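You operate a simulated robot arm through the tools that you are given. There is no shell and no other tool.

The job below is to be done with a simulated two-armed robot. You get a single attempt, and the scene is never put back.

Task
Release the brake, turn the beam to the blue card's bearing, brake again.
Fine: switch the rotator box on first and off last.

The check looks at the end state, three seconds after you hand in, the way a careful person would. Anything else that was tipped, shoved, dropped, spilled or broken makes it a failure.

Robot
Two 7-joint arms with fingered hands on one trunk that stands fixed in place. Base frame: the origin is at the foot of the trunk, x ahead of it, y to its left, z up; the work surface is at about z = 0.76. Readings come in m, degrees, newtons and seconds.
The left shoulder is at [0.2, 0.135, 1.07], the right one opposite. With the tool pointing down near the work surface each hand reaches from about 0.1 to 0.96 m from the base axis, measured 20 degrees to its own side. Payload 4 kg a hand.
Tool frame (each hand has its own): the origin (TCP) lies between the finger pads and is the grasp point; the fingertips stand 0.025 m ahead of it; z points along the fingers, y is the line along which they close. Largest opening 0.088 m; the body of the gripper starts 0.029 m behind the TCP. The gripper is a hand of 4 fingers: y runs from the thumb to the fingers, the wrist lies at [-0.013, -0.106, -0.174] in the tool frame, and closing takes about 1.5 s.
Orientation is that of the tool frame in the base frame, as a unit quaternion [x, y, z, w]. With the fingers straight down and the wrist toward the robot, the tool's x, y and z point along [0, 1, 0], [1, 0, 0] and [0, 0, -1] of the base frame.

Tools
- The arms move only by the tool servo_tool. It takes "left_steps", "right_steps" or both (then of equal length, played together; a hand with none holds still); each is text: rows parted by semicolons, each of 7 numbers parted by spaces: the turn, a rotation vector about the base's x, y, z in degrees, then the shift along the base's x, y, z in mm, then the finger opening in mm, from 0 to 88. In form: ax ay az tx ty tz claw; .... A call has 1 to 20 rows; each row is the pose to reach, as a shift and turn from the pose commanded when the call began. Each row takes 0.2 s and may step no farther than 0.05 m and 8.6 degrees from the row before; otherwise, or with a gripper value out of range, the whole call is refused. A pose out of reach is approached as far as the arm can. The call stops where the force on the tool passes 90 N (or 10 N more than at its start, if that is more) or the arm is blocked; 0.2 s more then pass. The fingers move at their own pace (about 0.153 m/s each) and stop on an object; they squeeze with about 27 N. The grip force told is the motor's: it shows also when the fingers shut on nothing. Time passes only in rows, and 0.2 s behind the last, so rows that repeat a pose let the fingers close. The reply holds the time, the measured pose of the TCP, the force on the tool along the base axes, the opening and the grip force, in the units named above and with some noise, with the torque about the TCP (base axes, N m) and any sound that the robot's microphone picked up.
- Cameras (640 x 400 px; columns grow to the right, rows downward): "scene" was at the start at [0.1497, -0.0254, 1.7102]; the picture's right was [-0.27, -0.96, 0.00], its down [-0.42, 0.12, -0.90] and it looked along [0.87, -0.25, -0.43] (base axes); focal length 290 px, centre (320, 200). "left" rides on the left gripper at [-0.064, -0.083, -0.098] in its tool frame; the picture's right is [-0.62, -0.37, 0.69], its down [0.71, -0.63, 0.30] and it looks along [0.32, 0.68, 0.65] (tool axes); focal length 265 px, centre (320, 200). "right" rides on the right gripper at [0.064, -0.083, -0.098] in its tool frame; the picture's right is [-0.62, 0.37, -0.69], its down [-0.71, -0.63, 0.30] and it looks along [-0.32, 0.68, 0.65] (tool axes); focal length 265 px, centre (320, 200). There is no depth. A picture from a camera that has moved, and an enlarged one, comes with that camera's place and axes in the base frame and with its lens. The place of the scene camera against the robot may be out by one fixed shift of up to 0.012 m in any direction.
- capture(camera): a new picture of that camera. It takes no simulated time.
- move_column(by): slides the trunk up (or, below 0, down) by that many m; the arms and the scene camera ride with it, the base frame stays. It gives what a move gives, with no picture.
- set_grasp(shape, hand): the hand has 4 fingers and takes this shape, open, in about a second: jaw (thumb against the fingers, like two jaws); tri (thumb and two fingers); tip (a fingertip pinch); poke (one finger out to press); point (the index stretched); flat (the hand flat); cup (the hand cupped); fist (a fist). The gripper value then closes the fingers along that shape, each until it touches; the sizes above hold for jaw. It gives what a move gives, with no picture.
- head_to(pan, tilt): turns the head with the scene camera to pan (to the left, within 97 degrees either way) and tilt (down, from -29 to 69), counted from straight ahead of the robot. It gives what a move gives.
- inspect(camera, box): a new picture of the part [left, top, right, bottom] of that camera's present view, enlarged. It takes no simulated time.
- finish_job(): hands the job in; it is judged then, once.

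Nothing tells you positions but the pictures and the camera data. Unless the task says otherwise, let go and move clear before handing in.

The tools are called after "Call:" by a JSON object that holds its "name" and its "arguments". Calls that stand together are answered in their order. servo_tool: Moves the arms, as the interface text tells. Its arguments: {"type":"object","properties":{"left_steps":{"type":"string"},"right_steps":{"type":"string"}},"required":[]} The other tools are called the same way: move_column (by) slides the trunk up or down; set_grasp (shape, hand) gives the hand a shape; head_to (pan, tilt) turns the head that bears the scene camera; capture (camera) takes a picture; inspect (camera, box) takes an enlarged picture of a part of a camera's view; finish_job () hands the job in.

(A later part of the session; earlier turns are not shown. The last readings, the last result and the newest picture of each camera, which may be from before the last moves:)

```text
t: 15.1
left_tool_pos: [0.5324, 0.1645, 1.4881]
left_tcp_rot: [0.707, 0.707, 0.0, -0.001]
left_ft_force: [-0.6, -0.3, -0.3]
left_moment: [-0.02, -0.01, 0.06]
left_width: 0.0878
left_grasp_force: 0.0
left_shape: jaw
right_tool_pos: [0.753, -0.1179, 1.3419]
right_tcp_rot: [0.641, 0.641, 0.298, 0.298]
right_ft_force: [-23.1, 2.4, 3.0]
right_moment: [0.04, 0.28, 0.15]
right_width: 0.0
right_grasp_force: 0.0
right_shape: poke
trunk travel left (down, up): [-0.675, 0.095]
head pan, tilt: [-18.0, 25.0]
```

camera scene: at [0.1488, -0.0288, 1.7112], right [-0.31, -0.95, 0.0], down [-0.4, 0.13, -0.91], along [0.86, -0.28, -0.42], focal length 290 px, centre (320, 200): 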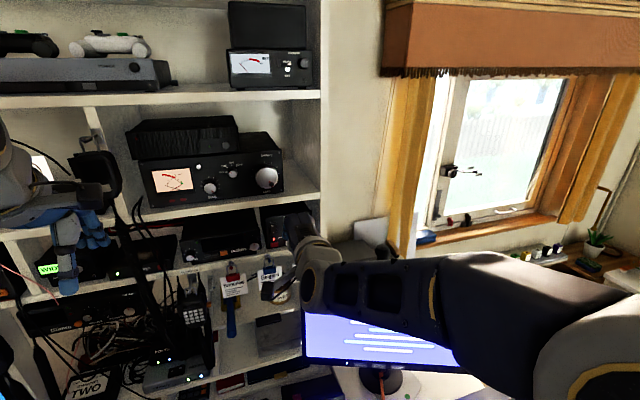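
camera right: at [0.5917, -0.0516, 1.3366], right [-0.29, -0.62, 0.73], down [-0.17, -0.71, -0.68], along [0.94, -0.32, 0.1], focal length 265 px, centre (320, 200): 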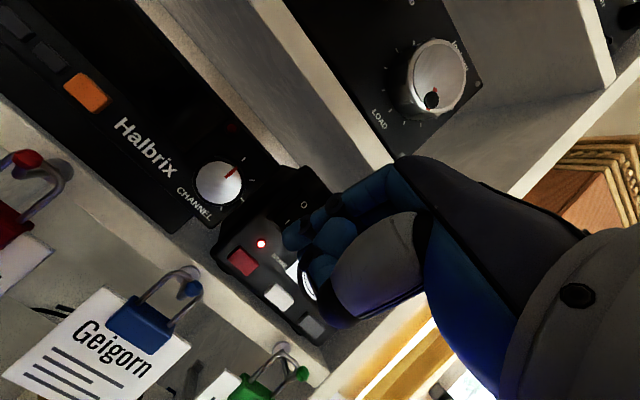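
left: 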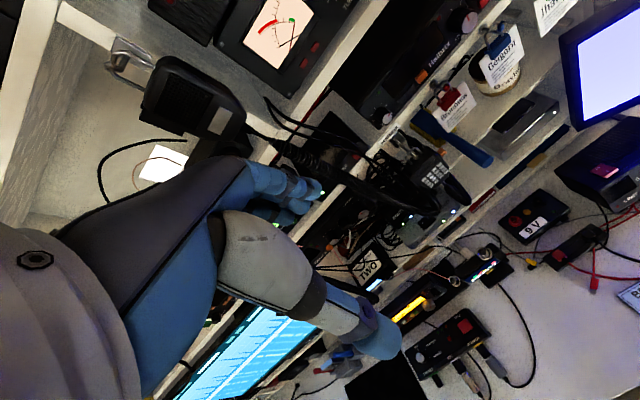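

Pushing gives 23 N with no movement or click, so either this end is already bottomed or I'm on the frame. I back off without forcing it and look at the rocker from the left side to judge its tilt.

Call:
{"name": "servo_tool", "arguments": {"right_steps": "0 0 0 -30 0 0 0; 0 0 0 -60 10 10 0; 0 0 -8 -80 40 20 0; 0 0 -16 -90 70 25 0; 0 0 -24 -90 105 25 0; 0 0 -24 -90 105 25 0"}}

Call:
{"name": "capture", "arguments": {"camera": "right"}}

Call:
{"name": "inspect", "arguments": {"camera": "scene", "box": [250, 195, 330, 255]}}

```text
t: 16.5
left_tool_pos: [0.5331, 0.1651, 1.4879]
left_tcp_rot: [0.707, 0.707, 0.0, 0.0]
left_ft_force: [-0.2, 0.4, -0.5]
left_moment: [0.02, -0.02, -0.01]
left_width: 0.0874
left_grasp_force: 0.1
left_shape: jaw
right_tool_pos: [0.664, -0.0135, 1.3675]
right_tcp_rot: [0.76, 0.493, 0.23, 0.355]
right_ft_force: [0.3, -0.3, -0.5]
right_moment: [-0.01, 0.0, -0.01]
right_width: 0.0001
right_grasp_force: 0.0
right_shape: poke
trunk travel left (down, up): [-0.675, 0.095]
head pan, tilt: [-18.0, 25.0]
```

```text
taken
camera right: at [0.5725, 0.0981, 1.3661], right [-0.52, -0.45, 0.73], down [-0.45, -0.58, -0.68], along [0.73, -0.68, 0.1], focal length 265 px, centre (320, 200)
```

right: 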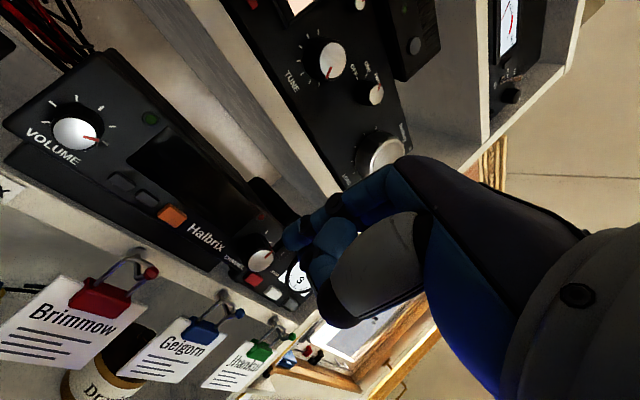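

```text
6.67 times, centred on (290, 225) of scene
camera zoom: at [0.1488, -0.0288, 1.7112], right [-0.31, -0.95, 0.0], down [-0.4, 0.13, -0.91], along [0.86, -0.28, -0.42], focal length 1932 px, centre (520, 33)
```

zoom: 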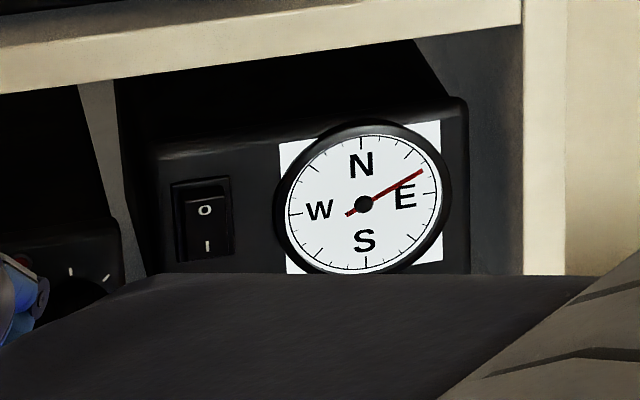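

The O–I spacing in the picture has changed (41 px before, 35 px now), which suggests the rocker did flip to "I". I zoom in to confirm.

Call:
{"name": "inspect", "arguments": {"camera": "scene", "box": [266, 210, 286, 238]}}

Call:
{"name": "inspect", "arguments": {"camera": "right", "box": [220, 160, 340, 320]}}

```text
14.29 times, centred on (276, 224) of scene
camera zoom: at [0.1488, -0.0288, 1.7112], right [-0.31, -0.95, 0.0], down [-0.4, 0.13, -0.91], along [0.86, -0.28, -0.42], focal length 4141 px, centre (949, -143)
```

zoom: 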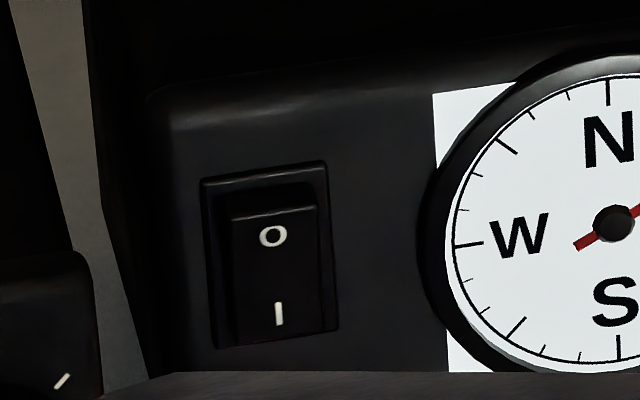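

```text
2.50 times, centred on (280, 240) of right
camera zoom: at [0.5725, 0.0981, 1.3661], right [-0.52, -0.45, 0.73], down [-0.45, -0.58, -0.68], along [0.73, -0.68, 0.1], focal length 664 px, centre (420, 100)
```

zoom: 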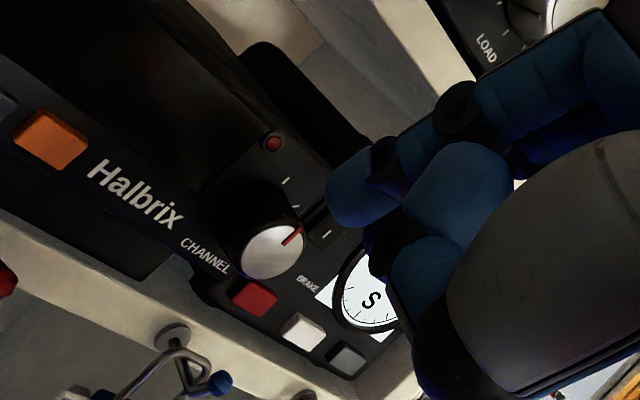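

The rocker's top edge now clearly stands proud, so the "I" end is in: the box is on, and the dial sits where it did before, so nothing shifted. Next I line up with the red BRAKE button at about [0.775, -0.109, 1.287].

Call:
{"name": "servo_tool", "arguments": {"right_steps": "0 0 8 0 -30 0 0; 0 0 16 0 -65 -10 0; 0 0 24 20 -100 -30 0; 0 0 24 36 -102 -55 0; 0 0 24 52 -102 -67 0; 0 0 24 52 -102 -67 0"}}

Call:
{"name": "inspect", "arguments": {"camera": "right", "box": [190, 130, 390, 330]}}

Call:
{"name": "inspect", "arguments": {"camera": "scene", "box": [240, 195, 340, 275]}}

```text
t: 17.9
left_tool_pos: [0.5343, 0.1651, 1.4879]
left_tcp_rot: [0.707, 0.708, 0.0, 0.0]
left_ft_force: [0.5, 0.4, -0.2]
left_moment: [0.05, 0.0, 0.0]
left_width: 0.0879
left_grasp_force: 0.1
left_shape: jaw
right_tool_pos: [0.7147, -0.1167, 1.3006]
right_tcp_rot: [0.642, 0.64, 0.298, 0.298]
right_ft_force: [-0.3, 0.2, 0.2]
right_moment: [0.0, 0.02, -0.01]
right_width: 0.0001
right_grasp_force: 0.1
right_shape: poke
trunk travel left (down, up): [-0.675, 0.095]
head pan, tilt: [-18.0, 25.0]
```

```text
2.00 times, centred on (290, 230) of right
camera zoom: at [0.5869, -0.0517, 1.299], right [-0.29, -0.62, 0.73], down [-0.17, -0.71, -0.68], along [0.94, -0.32, 0.1], focal length 531 px, centre (380, 140)
```

zoom: 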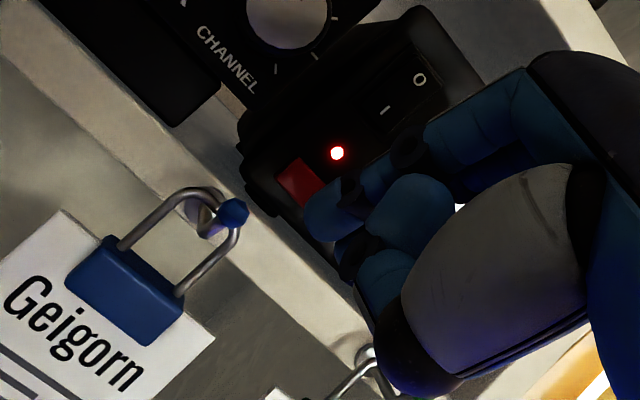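

```text
5.00 times, centred on (290, 235) of scene
camera zoom: at [0.1488, -0.0288, 1.7112], right [-0.31, -0.95, 0.0], down [-0.4, 0.13, -0.91], along [0.86, -0.28, -0.42], focal length 1449 px, centre (470, 25)
```

zoom: 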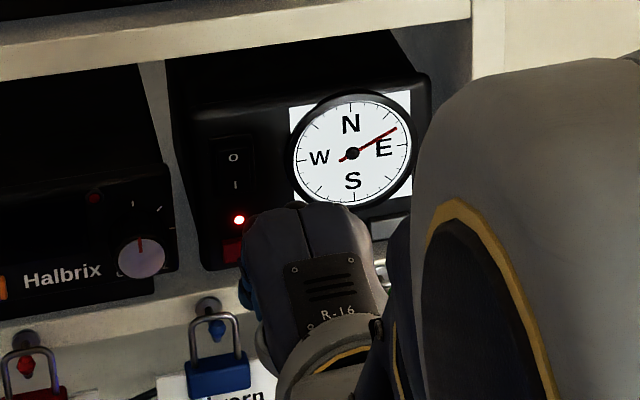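

The finger is lined up with the red button and the dial is visible to the scene camera. I advance gently to press it.

Call:
{"name": "servo_tool", "arguments": {"right_steps": "0 0 0 10 0 1 0; 0 0 0 20 0 1 0; 0 0 0 24 0 1 0; 0 0 0 26 0 1 0; 0 0 0 28 0 1 0"}}

Call:
{"name": "inspect", "arguments": {"camera": "right", "box": [190, 130, 390, 330]}}

```text
t: 19.1
left_tool_pos: [0.5334, 0.1644, 1.4872]
left_tcp_rot: [0.707, 0.707, 0.0, 0.001]
left_ft_force: [0.0, 0.8, -1.4]
left_moment: [0.03, -0.01, -0.03]
left_width: 0.0879
left_grasp_force: 0.0
left_shape: jaw
right_tool_pos: [0.7447, -0.1166, 1.3006]
right_tcp_rot: [0.641, 0.641, 0.298, 0.299]
right_ft_force: [0.2, -0.2, 0.0]
right_moment: [0.04, -0.01, -0.02]
right_width: 0.0
right_grasp_force: 0.0
right_shape: poke
trunk travel left (down, up): [-0.675, 0.095]
head pan, tilt: [-18.0, 25.0]
```

```text
2.00 times, centred on (290, 230) of right
camera zoom: at [0.6152, -0.051, 1.2994], right [-0.29, -0.62, 0.73], down [-0.17, -0.71, -0.68], along [0.94, -0.33, 0.1], focal length 531 px, centre (380, 140)
```

zoom: 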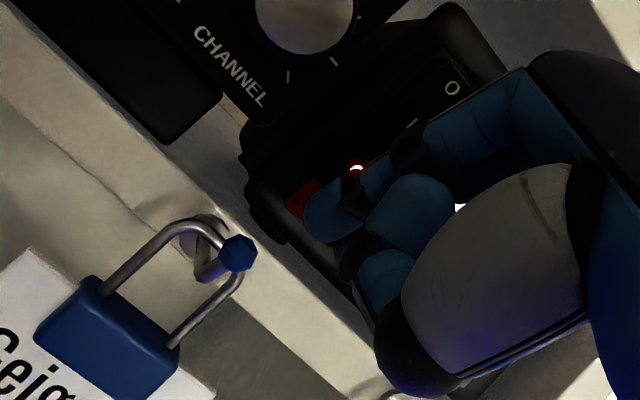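

No contact yet at TCP x = 0.745. I continue in 1.5 mm steps.

Call:
{"name": "servo_tool", "arguments": {"right_steps": "0 0 0 2 0 0 0; 0 0 0 4 0 0 0"}}

Call:
{"name": "inspect", "arguments": {"camera": "scene", "box": [240, 195, 340, 275]}}

```text
t: 19.7
left_tool_pos: [0.5334, 0.1649, 1.4874]
left_tcp_rot: [0.707, 0.707, 0.0, 0.0]
left_ft_force: [1.1, 0.1, 0.6]
left_moment: [0.04, -0.02, -0.03]
left_width: 0.0876
left_grasp_force: 0.0
left_shape: jaw
right_tool_pos: [0.7486, -0.116, 1.3009]
right_tcp_rot: [0.641, 0.641, 0.299, 0.299]
right_ft_force: [0.0, 0.5, -0.1]
right_moment: [0.0, 0.03, 0.04]
right_width: 0.0001
right_grasp_force: 0.0
right_shape: poke
trunk travel left (down, up): [-0.675, 0.095]
head pan, tilt: [-18.0, 25.0]
```

```text
5.00 times, centred on (290, 235) of scene
camera zoom: at [0.1488, -0.0288, 1.7113], right [-0.31, -0.95, 0.0], down [-0.4, 0.13, -0.91], along [0.86, -0.28, -0.42], focal length 1449 px, centre (470, 25)
```

zoom: 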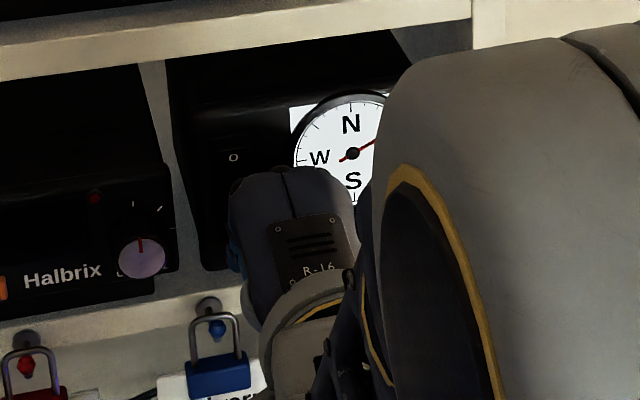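

Call:
{"name": "servo_tool", "arguments": {"right_steps": "0 0 0 1.5 0 0 0; 0 0 0 3 0 0 0"}}

Call:
{"name": "inspect", "arguments": {"camera": "right", "box": [190, 130, 390, 330]}}

```text
t: 20.3
left_tool_pos: [0.5353, 0.1653, 1.4872]
left_tcp_rot: [0.707, 0.707, -0.001, 0.0]
left_ft_force: [0.5, 0.1, 0.4]
left_moment: [0.01, 0.0, -0.02]
left_width: 0.0876
left_grasp_force: 0.1
left_shape: jaw
right_tool_pos: [0.7516, -0.1158, 1.2999]
right_tcp_rot: [0.641, 0.641, 0.298, 0.298]
right_ft_force: [0.0, -0.4, -1.2]
right_moment: [-0.04, -0.04, 0.01]
right_width: 0.0
right_grasp_force: 0.0
right_shape: poke
trunk travel left (down, up): [-0.675, 0.095]
head pan, tilt: [-18.0, 25.0]
```

```text
2.00 times, centred on (290, 230) of right
camera zoom: at [0.6222, -0.0509, 1.2992], right [-0.29, -0.62, 0.73], down [-0.17, -0.71, -0.68], along [0.94, -0.32, 0.1], focal length 531 px, centre (380, 140)
```

zoom: 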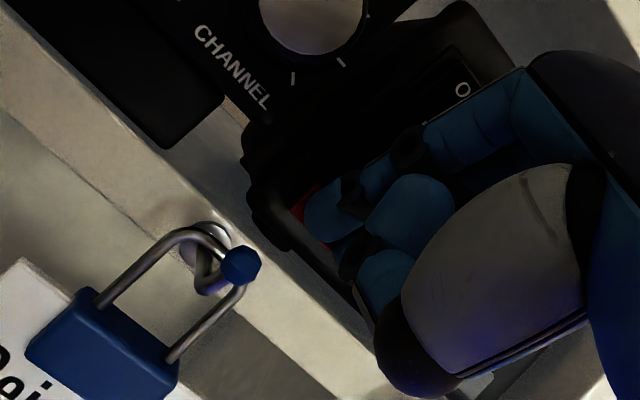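

Call:
{"name": "servo_tool", "arguments": {"right_steps": "0 0 0 1.5 0 0 0; 0 0 0 3 0 0 0"}}

Call:
{"name": "capture", "arguments": {"camera": "scene"}}

```text
t: 20.9
left_tool_pos: [0.5336, 0.1654, 1.4876]
left_tcp_rot: [0.708, 0.707, 0.0, 0.0]
left_ft_force: [0.4, -0.3, -0.8]
left_moment: [0.01, 0.01, 0.02]
left_width: 0.0876
left_grasp_force: 0.1
left_shape: jaw
right_tool_pos: [0.7538, -0.1157, 1.2999]
right_tcp_rot: [0.641, 0.641, 0.299, 0.298]
right_ft_force: [-3.3, -0.4, 0.0]
right_moment: [-0.02, 0.02, 0.01]
right_width: 0.0
right_grasp_force: 0.0
right_shape: poke
trunk travel left (down, up): [-0.675, 0.095]
head pan, tilt: [-18.0, 25.0]
heard: click
```

```text
taken
camera scene: at [0.1487, -0.0288, 1.7113], right [-0.31, -0.95, 0.0], down [-0.4, 0.13, -0.91], along [0.86, -0.28, -0.42], focal length 290 px, centre (320, 200)
```

scene: 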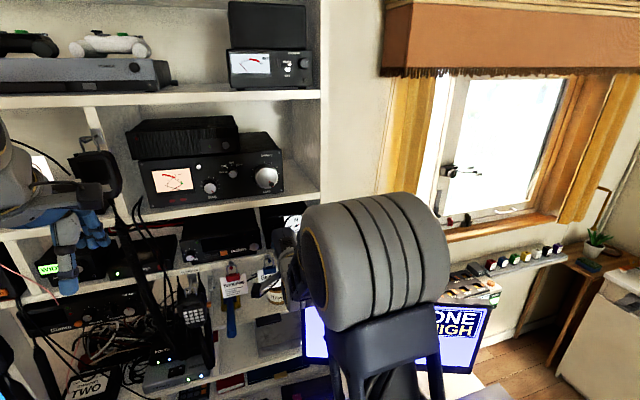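

I heard a click at about 3 N. I back off 3 cm and look at the brake lamp and dial.

Call:
{"name": "servo_tool", "arguments": {"right_steps": "0 0 0 -10 0 0 0; 0 0 0 -30 0 0 0; 0 0 0 -40 0 0 0"}}

Call:
{"name": "inspect", "arguments": {"camera": "right", "box": [190, 130, 390, 330]}}

Call:
{"name": "inspect", "arguments": {"camera": "scene", "box": [240, 195, 340, 275]}}

```text
t: 21.7
left_tool_pos: [0.5337, 0.1655, 1.4878]
left_tcp_rot: [0.707, 0.707, 0.0, 0.0]
left_ft_force: [0.7, -0.5, -0.2]
left_moment: [-0.04, 0.01, 0.01]
left_width: 0.0873
left_grasp_force: 0.0
left_shape: jaw
right_tool_pos: [0.7146, -0.1152, 1.301]
right_tcp_rot: [0.641, 0.641, 0.298, 0.298]
right_ft_force: [-1.0, -0.5, 0.0]
right_moment: [0.03, 0.01, 0.01]
right_width: 0.0001
right_grasp_force: 0.1
right_shape: poke
trunk travel left (down, up): [-0.675, 0.095]
head pan, tilt: [-18.0, 25.0]
```

```text
2.00 times, centred on (290, 230) of right
camera zoom: at [0.5849, -0.0507, 1.2993], right [-0.29, -0.62, 0.73], down [-0.17, -0.71, -0.68], along [0.94, -0.32, 0.1], focal length 531 px, centre (380, 140)
```

zoom: 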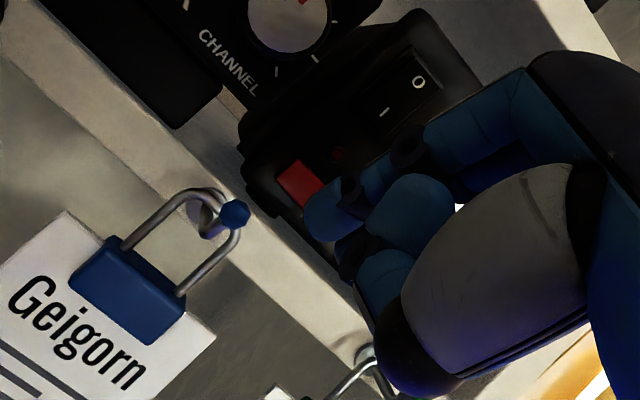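

```text
5.00 times, centred on (290, 235) of scene
camera zoom: at [0.149, -0.0288, 1.7112], right [-0.31, -0.95, 0.0], down [-0.4, 0.13, -0.91], along [0.86, -0.28, -0.42], focal length 1449 px, centre (470, 25)
```

zoom: 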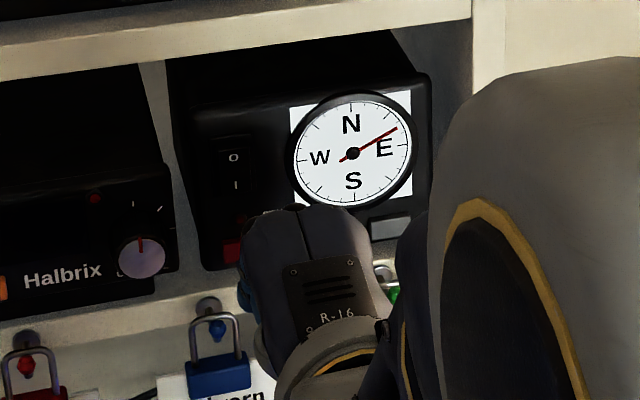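

The lamp went out: the brake is released and the button is a toggle. Now I shift over to the grey button (right-hand one, expected clockwise) at about y = -0.187.

Call:
{"name": "servo_tool", "arguments": {"right_steps": "0 0 0 -5 -30 3 0; 0 0 0 -5 -60 3 0; 0 0 0 0 -78 0 0; 0 0 0 10 -78 0 0; 0 0 0 10 -78 0 0"}}

Call:
{"name": "capture", "arguments": {"camera": "right"}}

Call:
{"name": "inspect", "arguments": {"camera": "right", "box": [190, 80, 390, 280]}}

Call:
{"name": "inspect", "arguments": {"camera": "scene", "box": [240, 195, 340, 275]}}

```text
t: 22.9
left_tool_pos: [0.5339, 0.1653, 1.4885]
left_tcp_rot: [0.707, 0.707, 0.0, -0.001]
left_ft_force: [0.3, 0.1, 0.7]
left_moment: [-0.02, 0.02, -0.01]
left_width: 0.0877
left_grasp_force: 0.1
left_shape: jaw
right_tool_pos: [0.7249, -0.1926, 1.3015]
right_tcp_rot: [0.641, 0.641, 0.299, 0.299]
right_ft_force: [-0.7, 0.0, 0.3]
right_moment: [0.0, 0.0, 0.02]
right_width: 0.0
right_grasp_force: 0.1
right_shape: poke
trunk travel left (down, up): [-0.675, 0.095]
head pan, tilt: [-18.0, 25.0]
```

```text
taken
camera right: at [0.5953, -0.1285, 1.2995], right [-0.29, -0.62, 0.73], down [-0.17, -0.71, -0.68], along [0.94, -0.32, 0.1], focal length 265 px, centre (320, 200)
```

right: 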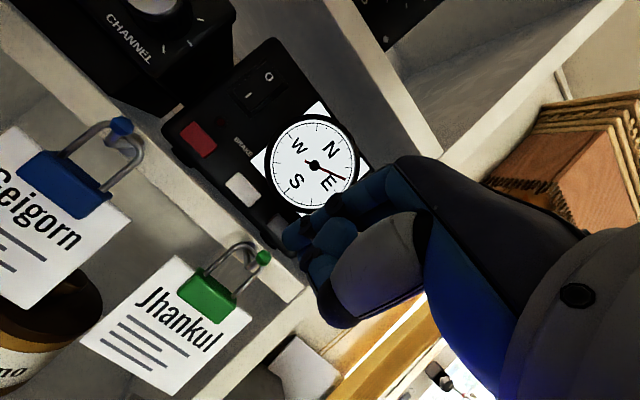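

```text
2.00 times, centred on (290, 180) of right
camera zoom: at [0.5953, -0.1285, 1.2995], right [-0.29, -0.62, 0.73], down [-0.17, -0.71, -0.68], along [0.94, -0.32, 0.1], focal length 531 px, centre (380, 240)
```

zoom: 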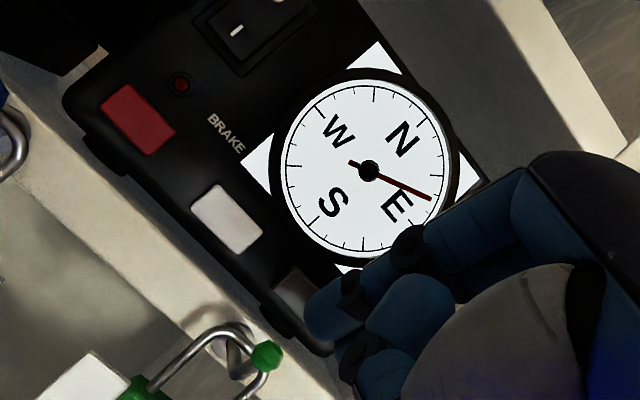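

```text
5.00 times, centred on (290, 235) of scene
camera zoom: at [0.1488, -0.0288, 1.7112], right [-0.31, -0.95, 0.0], down [-0.4, 0.13, -0.91], along [0.86, -0.28, -0.42], focal length 1449 px, centre (470, 25)
```

zoom: 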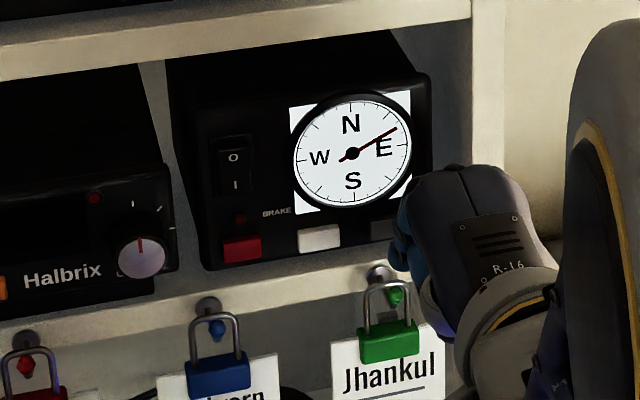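

The dial and all buttons are visible, and the finger is in line with the grey button. I advance to just short of contact.

Call:
{"name": "servo_tool", "arguments": {"right_steps": "0 0 0 12 0 0 0; 0 0 0 24 0 0 0; 0 0 0 26 0 0 0"}}

Call:
{"name": "inspect", "arguments": {"camera": "scene", "box": [240, 195, 340, 275]}}

Call:
{"name": "inspect", "arguments": {"camera": "right", "box": [190, 80, 390, 280]}}

```text
t: 23.7
left_tool_pos: [0.5328, 0.1651, 1.4882]
left_tcp_rot: [0.707, 0.707, 0.0, -0.001]
left_ft_force: [0.4, 0.0, -0.5]
left_moment: [-0.01, -0.01, 0.01]
left_width: 0.0876
left_grasp_force: 0.1
left_shape: jaw
right_tool_pos: [0.751, -0.1937, 1.2993]
right_tcp_rot: [0.641, 0.641, 0.298, 0.298]
right_ft_force: [-0.4, -0.9, -1.1]
right_moment: [0.02, 0.01, 0.0]
right_width: 0.0001
right_grasp_force: 0.0
right_shape: poke
trunk travel left (down, up): [-0.675, 0.095]
head pan, tilt: [-18.0, 25.0]
```

```text
5.00 times, centred on (290, 235) of scene
camera zoom: at [0.1488, -0.0288, 1.7112], right [-0.31, -0.95, 0.0], down [-0.4, 0.13, -0.91], along [0.86, -0.28, -0.42], focal length 1449 px, centre (470, 25)
```

zoom: 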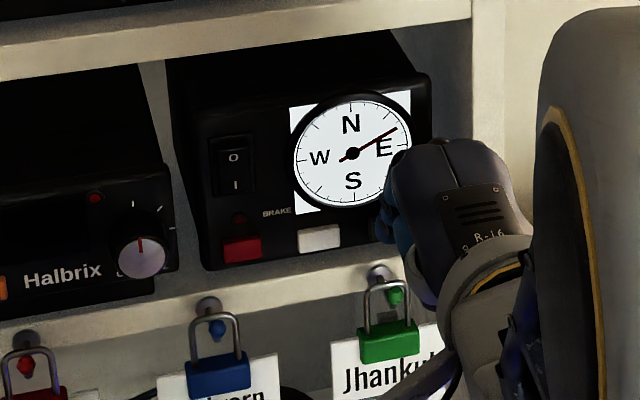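

```text
2.00 times, centred on (290, 180) of right
camera zoom: at [0.6214, -0.1286, 1.2993], right [-0.29, -0.62, 0.73], down [-0.17, -0.71, -0.68], along [0.94, -0.32, 0.1], focal length 531 px, centre (380, 240)
```

zoom: 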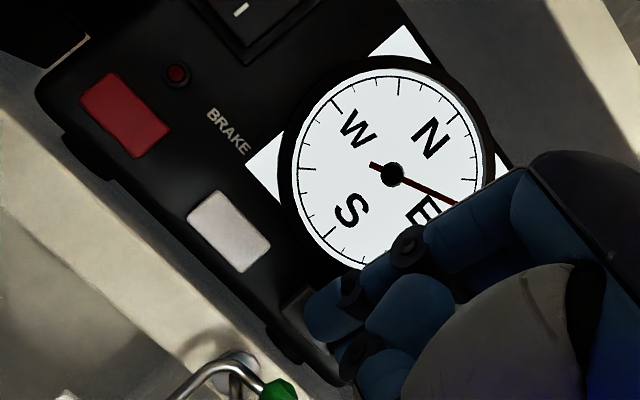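

Just short of contact with the whole dial readable. I press 3 mm further and hold briefly to see which way the needle goes.

Call:
{"name": "servo_tool", "arguments": {"right_steps": "0 0 0 2 0 0 0; 0 0 0 3.5 0 0 0"}}

Call:
{"name": "inspect", "arguments": {"camera": "scene", "box": [240, 195, 340, 275]}}

Call:
{"name": "inspect", "arguments": {"camera": "right", "box": [190, 80, 390, 280]}}

```text
t: 24.3
left_tool_pos: [0.5329, 0.1643, 1.4879]
left_tcp_rot: [0.707, 0.707, 0.0, 0.0]
left_ft_force: [1.2, 1.2, -0.5]
left_moment: [0.0, -0.01, 0.01]
left_width: 0.0876
left_grasp_force: 0.0
left_shape: jaw
right_tool_pos: [0.7536, -0.1936, 1.3006]
right_tcp_rot: [0.641, 0.641, 0.299, 0.299]
right_ft_force: [-5.4, 0.0, 2.1]
right_moment: [0.01, -0.01, 0.06]
right_width: 0.0
right_grasp_force: 0.2
right_shape: poke
trunk travel left (down, up): [-0.675, 0.095]
head pan, tilt: [-18.0, 25.0]
heard: click
```

```text
5.00 times, centred on (290, 235) of scene
camera zoom: at [0.1485, -0.0287, 1.7113], right [-0.31, -0.95, 0.0], down [-0.4, 0.13, -0.91], along [0.86, -0.28, -0.42], focal length 1449 px, centre (470, 25)
```

zoom: 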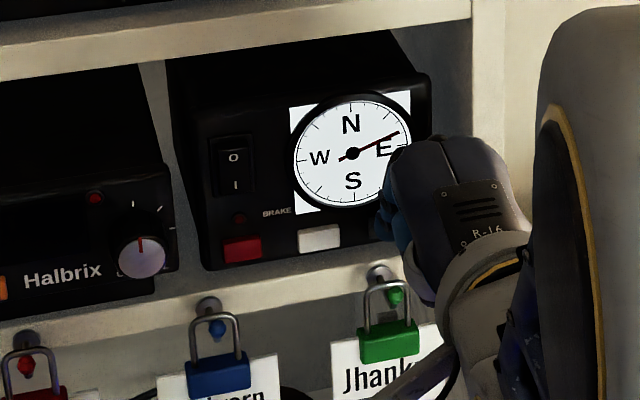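

```text
2.00 times, centred on (290, 180) of right
camera zoom: at [0.6244, -0.1288, 1.2994], right [-0.29, -0.62, 0.73], down [-0.17, -0.71, -0.68], along [0.94, -0.33, 0.1], focal length 531 px, centre (380, 240)
```

zoom: 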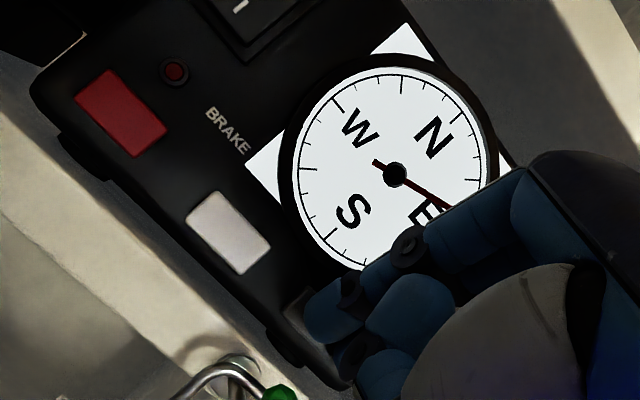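

The grey button clicked and the needle has started clockwise (from ~63° to ~67°). I hold it for another 0.8 s to measure the rate.

Call:
{"name": "servo_tool", "arguments": {"right_steps": "0 0 0 0 0 0 0; 0 0 0 0 0 0 0; 0 0 0 0 0 0 0"}}

Call:
{"name": "inspect", "arguments": {"camera": "scene", "box": [280, 210, 330, 245]}}

Call:
{"name": "inspect", "arguments": {"camera": "right", "box": [190, 80, 390, 280]}}

```text
t: 25.1
left_tool_pos: [0.5335, 0.1655, 1.4876]
left_tcp_rot: [0.708, 0.707, 0.0, 0.0]
left_ft_force: [0.2, 1.1, 0.1]
left_moment: [-0.01, -0.02, 0.02]
left_width: 0.0874
left_grasp_force: 0.1
left_shape: jaw
right_tool_pos: [0.753, -0.1945, 1.3014]
right_tcp_rot: [0.641, 0.64, 0.299, 0.299]
right_ft_force: [-5.5, -0.2, 1.3]
right_moment: [0.0, -0.04, -0.01]
right_width: 0.0001
right_grasp_force: 0.1
right_shape: poke
trunk travel left (down, up): [-0.675, 0.095]
head pan, tilt: [-18.0, 25.0]
```

```text
11.43 times, centred on (305, 228) of scene
camera zoom: at [0.1485, -0.0288, 1.7113], right [-0.31, -0.95, 0.0], down [-0.4, 0.13, -0.91], along [0.86, -0.28, -0.42], focal length 3313 px, centre (491, -114)
```

zoom: 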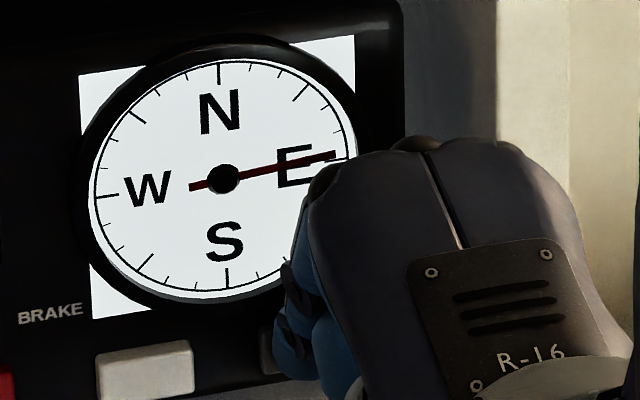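

```text
2.00 times, centred on (290, 180) of right
camera zoom: at [0.6245, -0.1288, 1.2994], right [-0.29, -0.62, 0.73], down [-0.17, -0.71, -0.68], along [0.94, -0.32, 0.1], focal length 531 px, centre (380, 240)
```

zoom: 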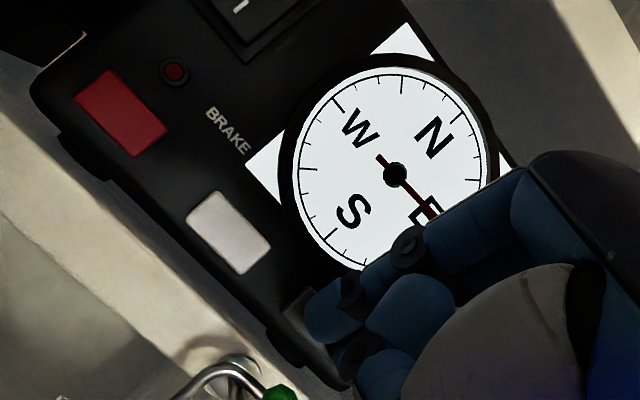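

The needle is at about 85° and moves at roughly 16°/s. I hold for about 2 s more (to around 118°), then check again.

Call:
{"name": "servo_tool", "arguments": {"right_steps": "0 0 0 0 0 0 0; 0 0 0 0 0 0 0; 0 0 0 0 0 0 0; 0 0 0 0 0 0 0; 0 0 0 0 0 0 0; 0 0 0 0 0 0 0; 0 0 0 0 0 0 0; 0 0 0 0 0 0 0; 0 0 0 0 0 0 0"}}

Call:
{"name": "inspect", "arguments": {"camera": "scene", "box": [280, 210, 330, 245]}}

Call:
{"name": "inspect", "arguments": {"camera": "right", "box": [250, 80, 390, 240]}}

```text
t: 27.1
left_tool_pos: [0.5327, 0.1651, 1.487]
left_tcp_rot: [0.708, 0.707, 0.0, 0.0]
left_ft_force: [-1.0, 1.1, -0.2]
left_moment: [0.0, -0.01, 0.03]
left_width: 0.0876
left_grasp_force: 0.0
left_shape: jaw
right_tool_pos: [0.7534, -0.1938, 1.3007]
right_tcp_rot: [0.641, 0.641, 0.299, 0.298]
right_ft_force: [-5.3, -1.7, 1.3]
right_moment: [-0.01, -0.03, -0.03]
right_width: 0.0
right_grasp_force: 0.2
right_shape: poke
trunk travel left (down, up): [-0.675, 0.095]
head pan, tilt: [-18.0, 25.0]
```

```text
11.43 times, centred on (305, 228) of scene
camera zoom: at [0.1485, -0.0288, 1.7113], right [-0.31, -0.95, 0.0], down [-0.4, 0.13, -0.91], along [0.86, -0.28, -0.42], focal length 3313 px, centre (491, -114)
```

zoom: 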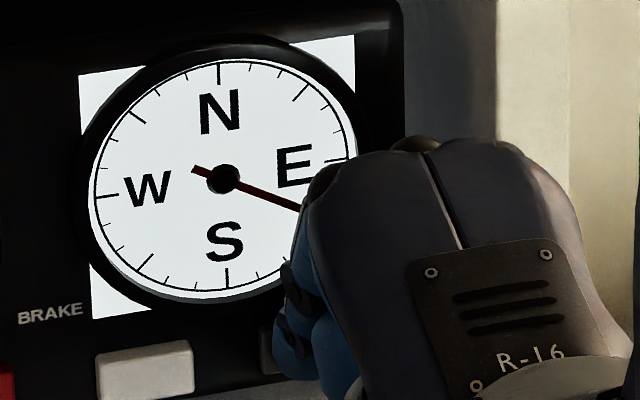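

```text
2.50 times, centred on (320, 160) of right
camera zoom: at [0.6245, -0.1288, 1.2994], right [-0.29, -0.62, 0.73], down [-0.17, -0.71, -0.68], along [0.94, -0.32, 0.1], focal length 664 px, centre (320, 300)
```

zoom: 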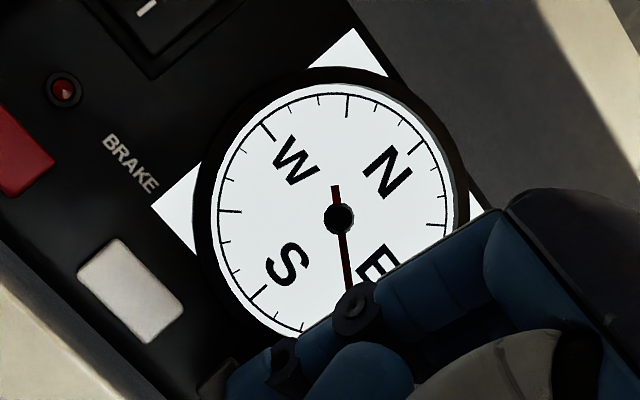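

The needle is at about 121°, moving 18°/s, so some 14° remain. I hold 0.4 s more, then release and read the dial.

Call:
{"name": "servo_tool", "arguments": {"right_steps": "0 0 0 0 0 0 0; 0 0 0 0 0 0 0; 0 0 0 -10 0 0 0; 0 0 0 -30 0 0 0"}}

Call:
{"name": "inspect", "arguments": {"camera": "scene", "box": [280, 210, 330, 245]}}

Call:
{"name": "inspect", "arguments": {"camera": "right", "box": [230, 80, 390, 240]}}

```text
t: 28.1
left_tool_pos: [0.5346, 0.1649, 1.4882]
left_tcp_rot: [0.707, 0.707, -0.001, 0.0]
left_ft_force: [0.0, 0.2, -0.1]
left_moment: [0.0, 0.03, 0.01]
left_width: 0.0875
left_grasp_force: 0.0
left_shape: jaw
right_tool_pos: [0.7239, -0.1934, 1.2997]
right_tcp_rot: [0.641, 0.641, 0.299, 0.299]
right_ft_force: [0.5, 0.9, -0.2]
right_moment: [0.0, -0.01, -0.01]
right_width: 0.0
right_grasp_force: 0.1
right_shape: poke
trunk travel left (down, up): [-0.675, 0.095]
head pan, tilt: [-18.0, 25.0]
```

```text
11.43 times, centred on (305, 228) of scene
camera zoom: at [0.1491, -0.0288, 1.7112], right [-0.31, -0.95, 0.0], down [-0.4, 0.13, -0.91], along [0.86, -0.28, -0.42], focal length 3313 px, centre (491, -114)
```

zoom: 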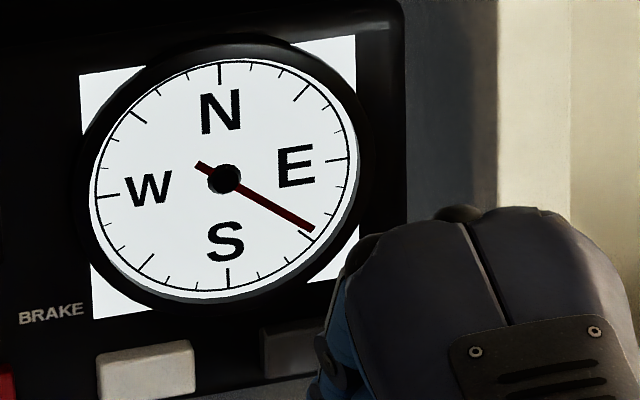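

```text
2.50 times, centred on (310, 160) of right
camera zoom: at [0.5945, -0.1284, 1.2993], right [-0.29, -0.62, 0.73], down [-0.17, -0.71, -0.68], along [0.94, -0.32, 0.1], focal length 664 px, centre (345, 300)
```

zoom: 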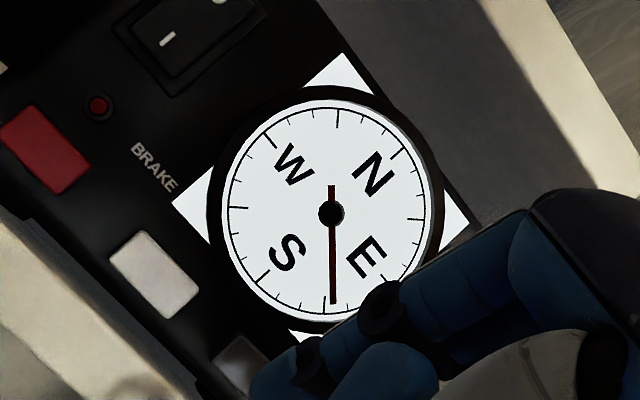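

Released at about 129.5°, just short of the SE tick at 135°, with no coasting visible. I return to just short of contact and give one short pulse of about 0.3 s.

Call:
{"name": "servo_tool", "arguments": {"right_steps": "0 0 0 14 0 0 0; 0 0 0 27 0 0 0; 0 0 0 27 0 0 0"}}

Call:
{"name": "inspect", "arguments": {"camera": "right", "box": [230, 80, 390, 240]}}

```text
t: 28.9
left_tool_pos: [0.5342, 0.1652, 1.4877]
left_tcp_rot: [0.707, 0.707, 0.0, 0.0]
left_ft_force: [0.6, -1.1, 0.9]
left_moment: [0.01, -0.01, -0.01]
left_width: 0.0875
left_grasp_force: 0.0
left_shape: jaw
right_tool_pos: [0.75, -0.1934, 1.301]
right_tcp_rot: [0.641, 0.64, 0.299, 0.299]
right_ft_force: [0.3, -0.3, 0.0]
right_moment: [-0.01, -0.01, -0.01]
right_width: 0.0
right_grasp_force: 0.0
right_shape: poke
trunk travel left (down, up): [-0.675, 0.095]
head pan, tilt: [-18.0, 25.0]
```

```text
2.50 times, centred on (310, 160) of right
camera zoom: at [0.6217, -0.1288, 1.2996], right [-0.29, -0.62, 0.73], down [-0.17, -0.71, -0.68], along [0.94, -0.32, 0.1], focal length 664 px, centre (345, 300)
```

zoom: 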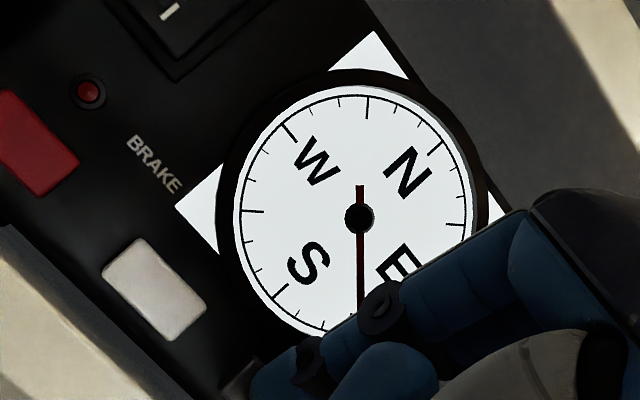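

Call:
{"name": "servo_tool", "arguments": {"right_steps": "0 0 0 3 0 0 0; 0 0 0 3 0 0 0; 0 0 0 -10 0 0 0; 0 0 0 -27 0 0 0"}}

Call:
{"name": "inspect", "arguments": {"camera": "scene", "box": [280, 210, 330, 245]}}

Call:
{"name": "inspect", "arguments": {"camera": "right", "box": [230, 80, 390, 240]}}

```text
t: 29.9
left_tool_pos: [0.535, 0.1648, 1.4871]
left_tcp_rot: [0.707, 0.707, 0.0, 0.001]
left_ft_force: [0.4, -0.1, 0.6]
left_moment: [-0.03, -0.01, -0.03]
left_width: 0.0877
left_grasp_force: 0.0
left_shape: jaw
right_tool_pos: [0.7235, -0.1947, 1.3026]
right_tcp_rot: [0.641, 0.64, 0.299, 0.299]
right_ft_force: [-0.8, -0.6, -0.3]
right_moment: [-0.01, -0.03, -0.03]
right_width: 0.0
right_grasp_force: 0.1
right_shape: poke
trunk travel left (down, up): [-0.675, 0.095]
head pan, tilt: [-18.0, 25.0]
heard: click
```

```text
11.43 times, centred on (305, 228) of scene
camera zoom: at [0.1491, -0.0288, 1.7112], right [-0.31, -0.95, 0.0], down [-0.4, 0.13, -0.91], along [0.86, -0.28, -0.42], focal length 3313 px, centre (491, -114)
```

zoom: 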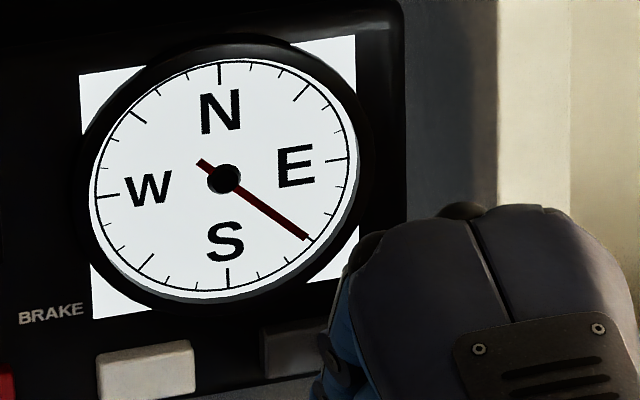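

```text
2.50 times, centred on (310, 160) of right
camera zoom: at [0.5945, -0.1291, 1.2998], right [-0.29, -0.62, 0.73], down [-0.17, -0.71, -0.68], along [0.94, -0.32, 0.1], focal length 664 px, centre (345, 300)
```

zoom: 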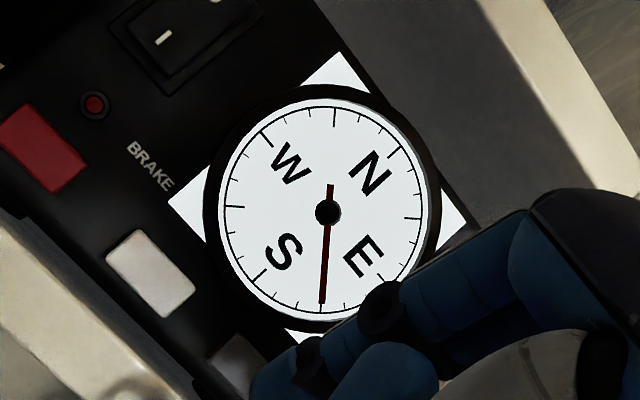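

The needle now lies on the SE tick (about 135° in both views). I move back to the red brake button.

Call:
{"name": "servo_tool", "arguments": {"right_steps": "0 0 0 -10 0 2 0; 0 0 0 -12 40 2 0; 0 0 0 -10 78 0 0; 0 0 0 -10 78 0 0"}}

Call:
{"name": "inspect", "arguments": {"camera": "right", "box": [190, 130, 390, 330]}}

Call:
{"name": "inspect", "arguments": {"camera": "scene", "box": [240, 195, 340, 275]}}

```text
t: 30.9
left_tool_pos: [0.5335, 0.1655, 1.4882]
left_tcp_rot: [0.707, 0.707, 0.001, 0.0]
left_ft_force: [0.5, 0.2, 0.1]
left_moment: [0.01, 0.01, -0.04]
left_width: 0.0874
left_grasp_force: 0.1
left_shape: jaw
right_tool_pos: [0.7127, -0.116, 1.3001]
right_tcp_rot: [0.64, 0.641, 0.299, 0.299]
right_ft_force: [-0.8, 0.2, -0.2]
right_moment: [0.02, 0.02, 0.01]
right_width: 0.0
right_grasp_force: 0.1
right_shape: poke
trunk travel left (down, up): [-0.675, 0.095]
head pan, tilt: [-18.0, 25.0]
```

```text
2.00 times, centred on (290, 230) of right
camera zoom: at [0.5843, -0.0505, 1.2995], right [-0.29, -0.62, 0.73], down [-0.17, -0.71, -0.68], along [0.94, -0.32, 0.1], focal length 531 px, centre (380, 140)
```

zoom: 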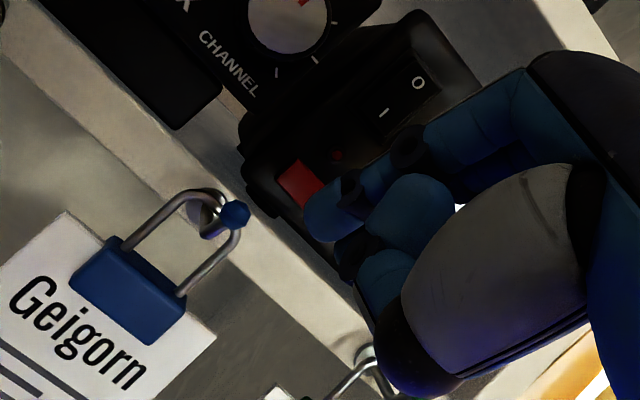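

```text
5.00 times, centred on (290, 235) of scene
camera zoom: at [0.1488, -0.0288, 1.7112], right [-0.31, -0.95, 0.0], down [-0.4, 0.13, -0.91], along [0.86, -0.28, -0.42], focal length 1449 px, centre (470, 25)
```

zoom: 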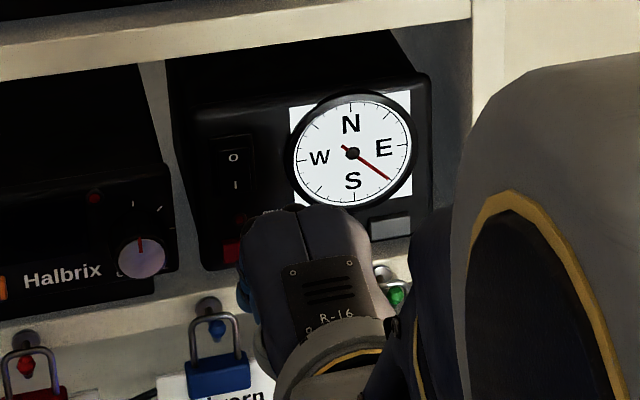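

Lined up on the red button, lamp still out, needle at SE. I press it once and withdraw.

Call:
{"name": "servo_tool", "arguments": {"right_steps": "0 0 0 20 0 0 0; 0 0 0 36 0 0 0; 0 0 0 38.5 0 0 0; 0 0 0 40.5 0 0 0; 0 0 0 40.5 0 0 0"}}

```text
t: 32.1
left_tool_pos: [0.5335, 0.1643, 1.4877]
left_tcp_rot: [0.707, 0.707, -0.001, 0.0]
left_ft_force: [-0.8, 0.1, 1.2]
left_moment: [-0.02, -0.02, -0.02]
left_width: 0.0874
left_grasp_force: 0.1
left_shape: jaw
right_tool_pos: [0.7531, -0.116, 1.3003]
right_tcp_rot: [0.641, 0.641, 0.298, 0.299]
right_ft_force: [-2.8, 0.4, 0.5]
right_moment: [0.0, 0.03, -0.01]
right_width: 0.0
right_grasp_force: 0.1
right_shape: poke
trunk travel left (down, up): [-0.675, 0.095]
head pan, tilt: [-18.0, 25.0]
heard: click
```

The button clicked. I withdraw and check the lamp and needle.

Call:
{"name": "servo_tool", "arguments": {"right_steps": "0 0 0 -10 0 0 0; 0 0 0 -30 0 0 0; 0 0 0 -40 0 0 0"}}

Call:
{"name": "inspect", "arguments": {"camera": "right", "box": [190, 130, 390, 330]}}

Call:
{"name": "inspect", "arguments": {"camera": "scene", "box": [240, 195, 340, 275]}}

```text
t: 32.9
left_tool_pos: [0.5341, 0.1652, 1.4883]
left_tcp_rot: [0.706, 0.708, -0.001, 0.0]
left_ft_force: [0.8, 0.1, 0.9]
left_moment: [0.01, -0.01, -0.01]
left_width: 0.0876
left_grasp_force: 0.0
left_shape: jaw
right_tool_pos: [0.7147, -0.1166, 1.2997]
right_tcp_rot: [0.641, 0.641, 0.299, 0.298]
right_ft_force: [0.3, -0.2, -0.4]
right_moment: [0.0, 0.0, 0.02]
right_width: 0.0001
right_grasp_force: 0.0
right_shape: poke
trunk travel left (down, up): [-0.675, 0.095]
head pan, tilt: [-18.0, 25.0]
```

```text
2.00 times, centred on (290, 230) of right
camera zoom: at [0.5848, -0.0508, 1.2992], right [-0.29, -0.62, 0.73], down [-0.17, -0.71, -0.68], along [0.94, -0.32, 0.1], focal length 531 px, centre (380, 140)
```

zoom: 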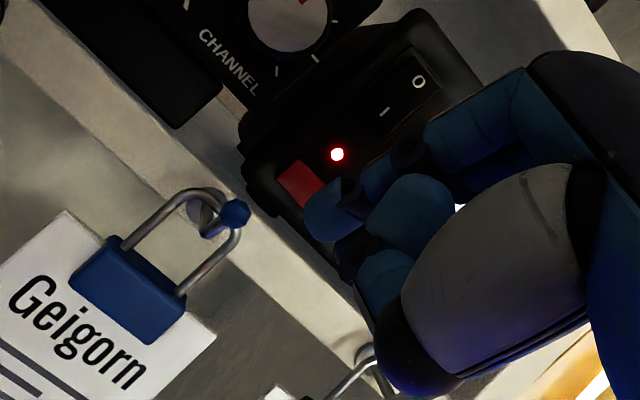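

```text
5.00 times, centred on (290, 235) of scene
camera zoom: at [0.149, -0.0288, 1.7112], right [-0.31, -0.95, 0.0], down [-0.4, 0.13, -0.91], along [0.86, -0.28, -0.42], focal length 1449 px, centre (470, 25)
```

zoom: 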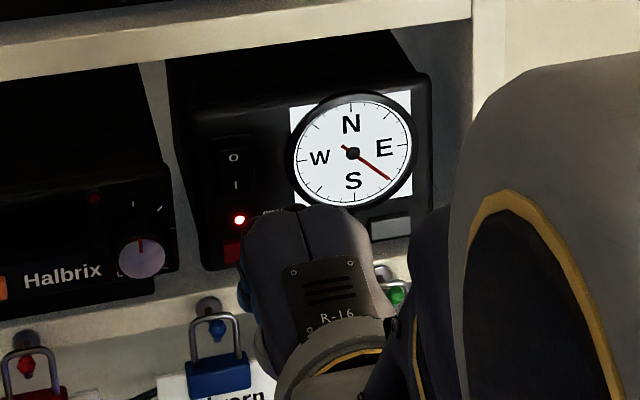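

The brake lamp is lit again and the needle stays at SE. Last, I move up to the "O" end of the rocker (about [0.77, -0.108, 1.347]) to switch the box off.

Call:
{"name": "servo_tool", "arguments": {"right_steps": "0 0 0 -12 0 30 0; 0 0 0 -12 -1 59 0; 0 0 0 8 -1 59 0; 0 0 0 8 -1 59 0"}}

Call:
{"name": "inspect", "arguments": {"camera": "right", "box": [190, 130, 390, 330]}}

Call:
{"name": "inspect", "arguments": {"camera": "scene", "box": [240, 195, 340, 275]}}

```text
t: 33.9
left_tool_pos: [0.5338, 0.1655, 1.4873]
left_tcp_rot: [0.707, 0.707, 0.0, 0.0]
left_ft_force: [1.2, 0.5, 0.5]
left_moment: [0.01, 0.01, -0.02]
left_width: 0.0875
left_grasp_force: 0.1
left_shape: jaw
right_tool_pos: [0.7219, -0.1168, 1.3588]
right_tcp_rot: [0.64, 0.641, 0.299, 0.299]
right_ft_force: [-1.1, -0.4, 0.0]
right_moment: [0.01, 0.01, -0.02]
right_width: 0.0
right_grasp_force: 0.1
right_shape: poke
trunk travel left (down, up): [-0.675, 0.095]
head pan, tilt: [-18.0, 25.0]
```

```text
2.00 times, centred on (290, 230) of right
camera zoom: at [0.5929, -0.0519, 1.3583], right [-0.29, -0.62, 0.73], down [-0.17, -0.71, -0.68], along [0.94, -0.32, 0.1], focal length 531 px, centre (380, 140)
```

zoom: 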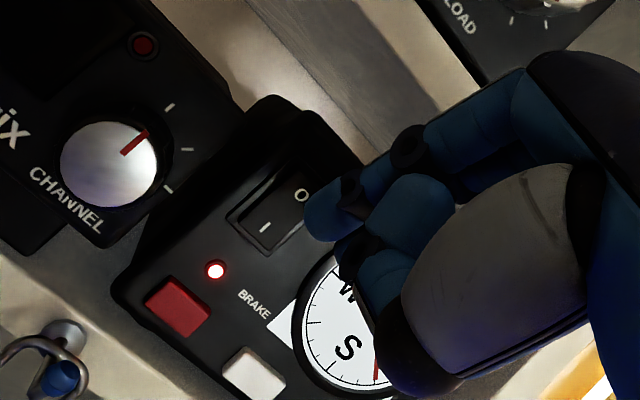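

```text
5.00 times, centred on (290, 235) of scene
camera zoom: at [0.1488, -0.0288, 1.7113], right [-0.31, -0.95, 0.0], down [-0.4, 0.13, -0.91], along [0.86, -0.28, -0.42], focal length 1449 px, centre (470, 25)
```

zoom: 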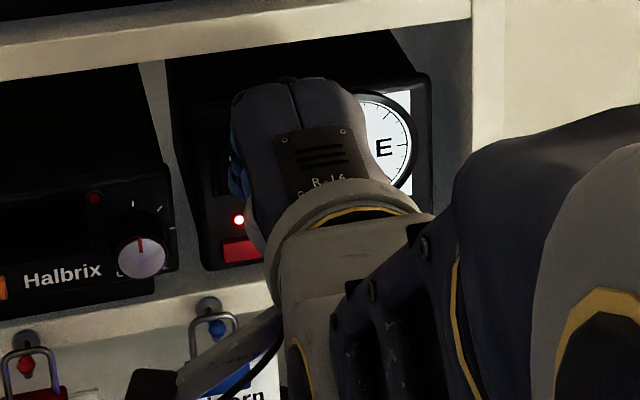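

The fingertip lines up with the "O" mark. I advance carefully towards contact.

Call:
{"name": "servo_tool", "arguments": {"right_steps": "0 0 0 10 0 0 0; 0 0 0 18 0 0 0; 0 0 0 20 0 0 0; 0 0 0 22 0 0 0"}}

Call:
{"name": "inspect", "arguments": {"camera": "right", "box": [190, 130, 390, 330]}}

```text
t: 34.9
left_tool_pos: [0.5328, 0.1638, 1.4866]
left_tcp_rot: [0.707, 0.707, 0.0, 0.0]
left_ft_force: [0.0, 0.6, 0.1]
left_moment: [0.02, 0.02, 0.01]
left_width: 0.0875
left_grasp_force: 0.1
left_shape: jaw
right_tool_pos: [0.7443, -0.1164, 1.3597]
right_tcp_rot: [0.641, 0.641, 0.299, 0.299]
right_ft_force: [-0.2, -0.7, 0.0]
right_moment: [-0.05, 0.04, 0.0]
right_width: 0.0
right_grasp_force: 0.1
right_shape: poke
trunk travel left (down, up): [-0.675, 0.095]
head pan, tilt: [-18.0, 25.0]
```

```text
2.00 times, centred on (290, 230) of right
camera zoom: at [0.6153, -0.0522, 1.3584], right [-0.29, -0.62, 0.73], down [-0.17, -0.71, -0.68], along [0.94, -0.32, 0.1], focal length 531 px, centre (380, 140)
```

zoom: 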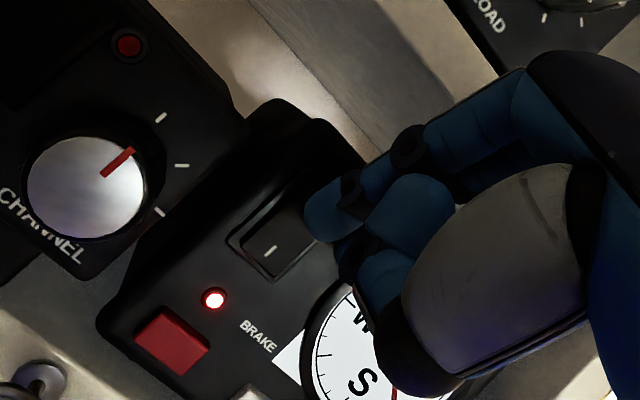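

The "I" half is in view so I'll see the flip. I continue in small steps.

Call:
{"name": "servo_tool", "arguments": {"right_steps": "0 0 0 1.5 0 0 0; 0 0 0 3 0 0 0"}}

Call:
{"name": "inspect", "arguments": {"camera": "right", "box": [190, 130, 390, 330]}}

```text
t: 35.5
left_tool_pos: [0.5334, 0.1645, 1.4872]
left_tcp_rot: [0.707, 0.707, 0.0, 0.001]
left_ft_force: [-0.5, 0.7, 0.4]
left_moment: [0.02, -0.01, -0.02]
left_width: 0.0875
left_grasp_force: 0.1
left_shape: jaw
right_tool_pos: [0.7469, -0.1169, 1.3588]
right_tcp_rot: [0.641, 0.641, 0.299, 0.299]
right_ft_force: [-0.1, -0.4, -0.7]
right_moment: [-0.02, -0.01, 0.0]
right_width: 0.0
right_grasp_force: 0.1
right_shape: poke
trunk travel left (down, up): [-0.675, 0.095]
head pan, tilt: [-18.0, 25.0]
```

```text
2.00 times, centred on (290, 230) of right
camera zoom: at [0.6183, -0.0521, 1.3583], right [-0.29, -0.62, 0.73], down [-0.17, -0.71, -0.68], along [0.94, -0.32, 0.1], focal length 531 px, centre (380, 140)
```

zoom: 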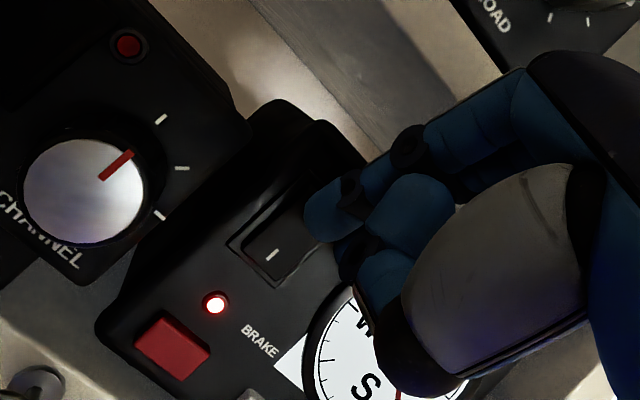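

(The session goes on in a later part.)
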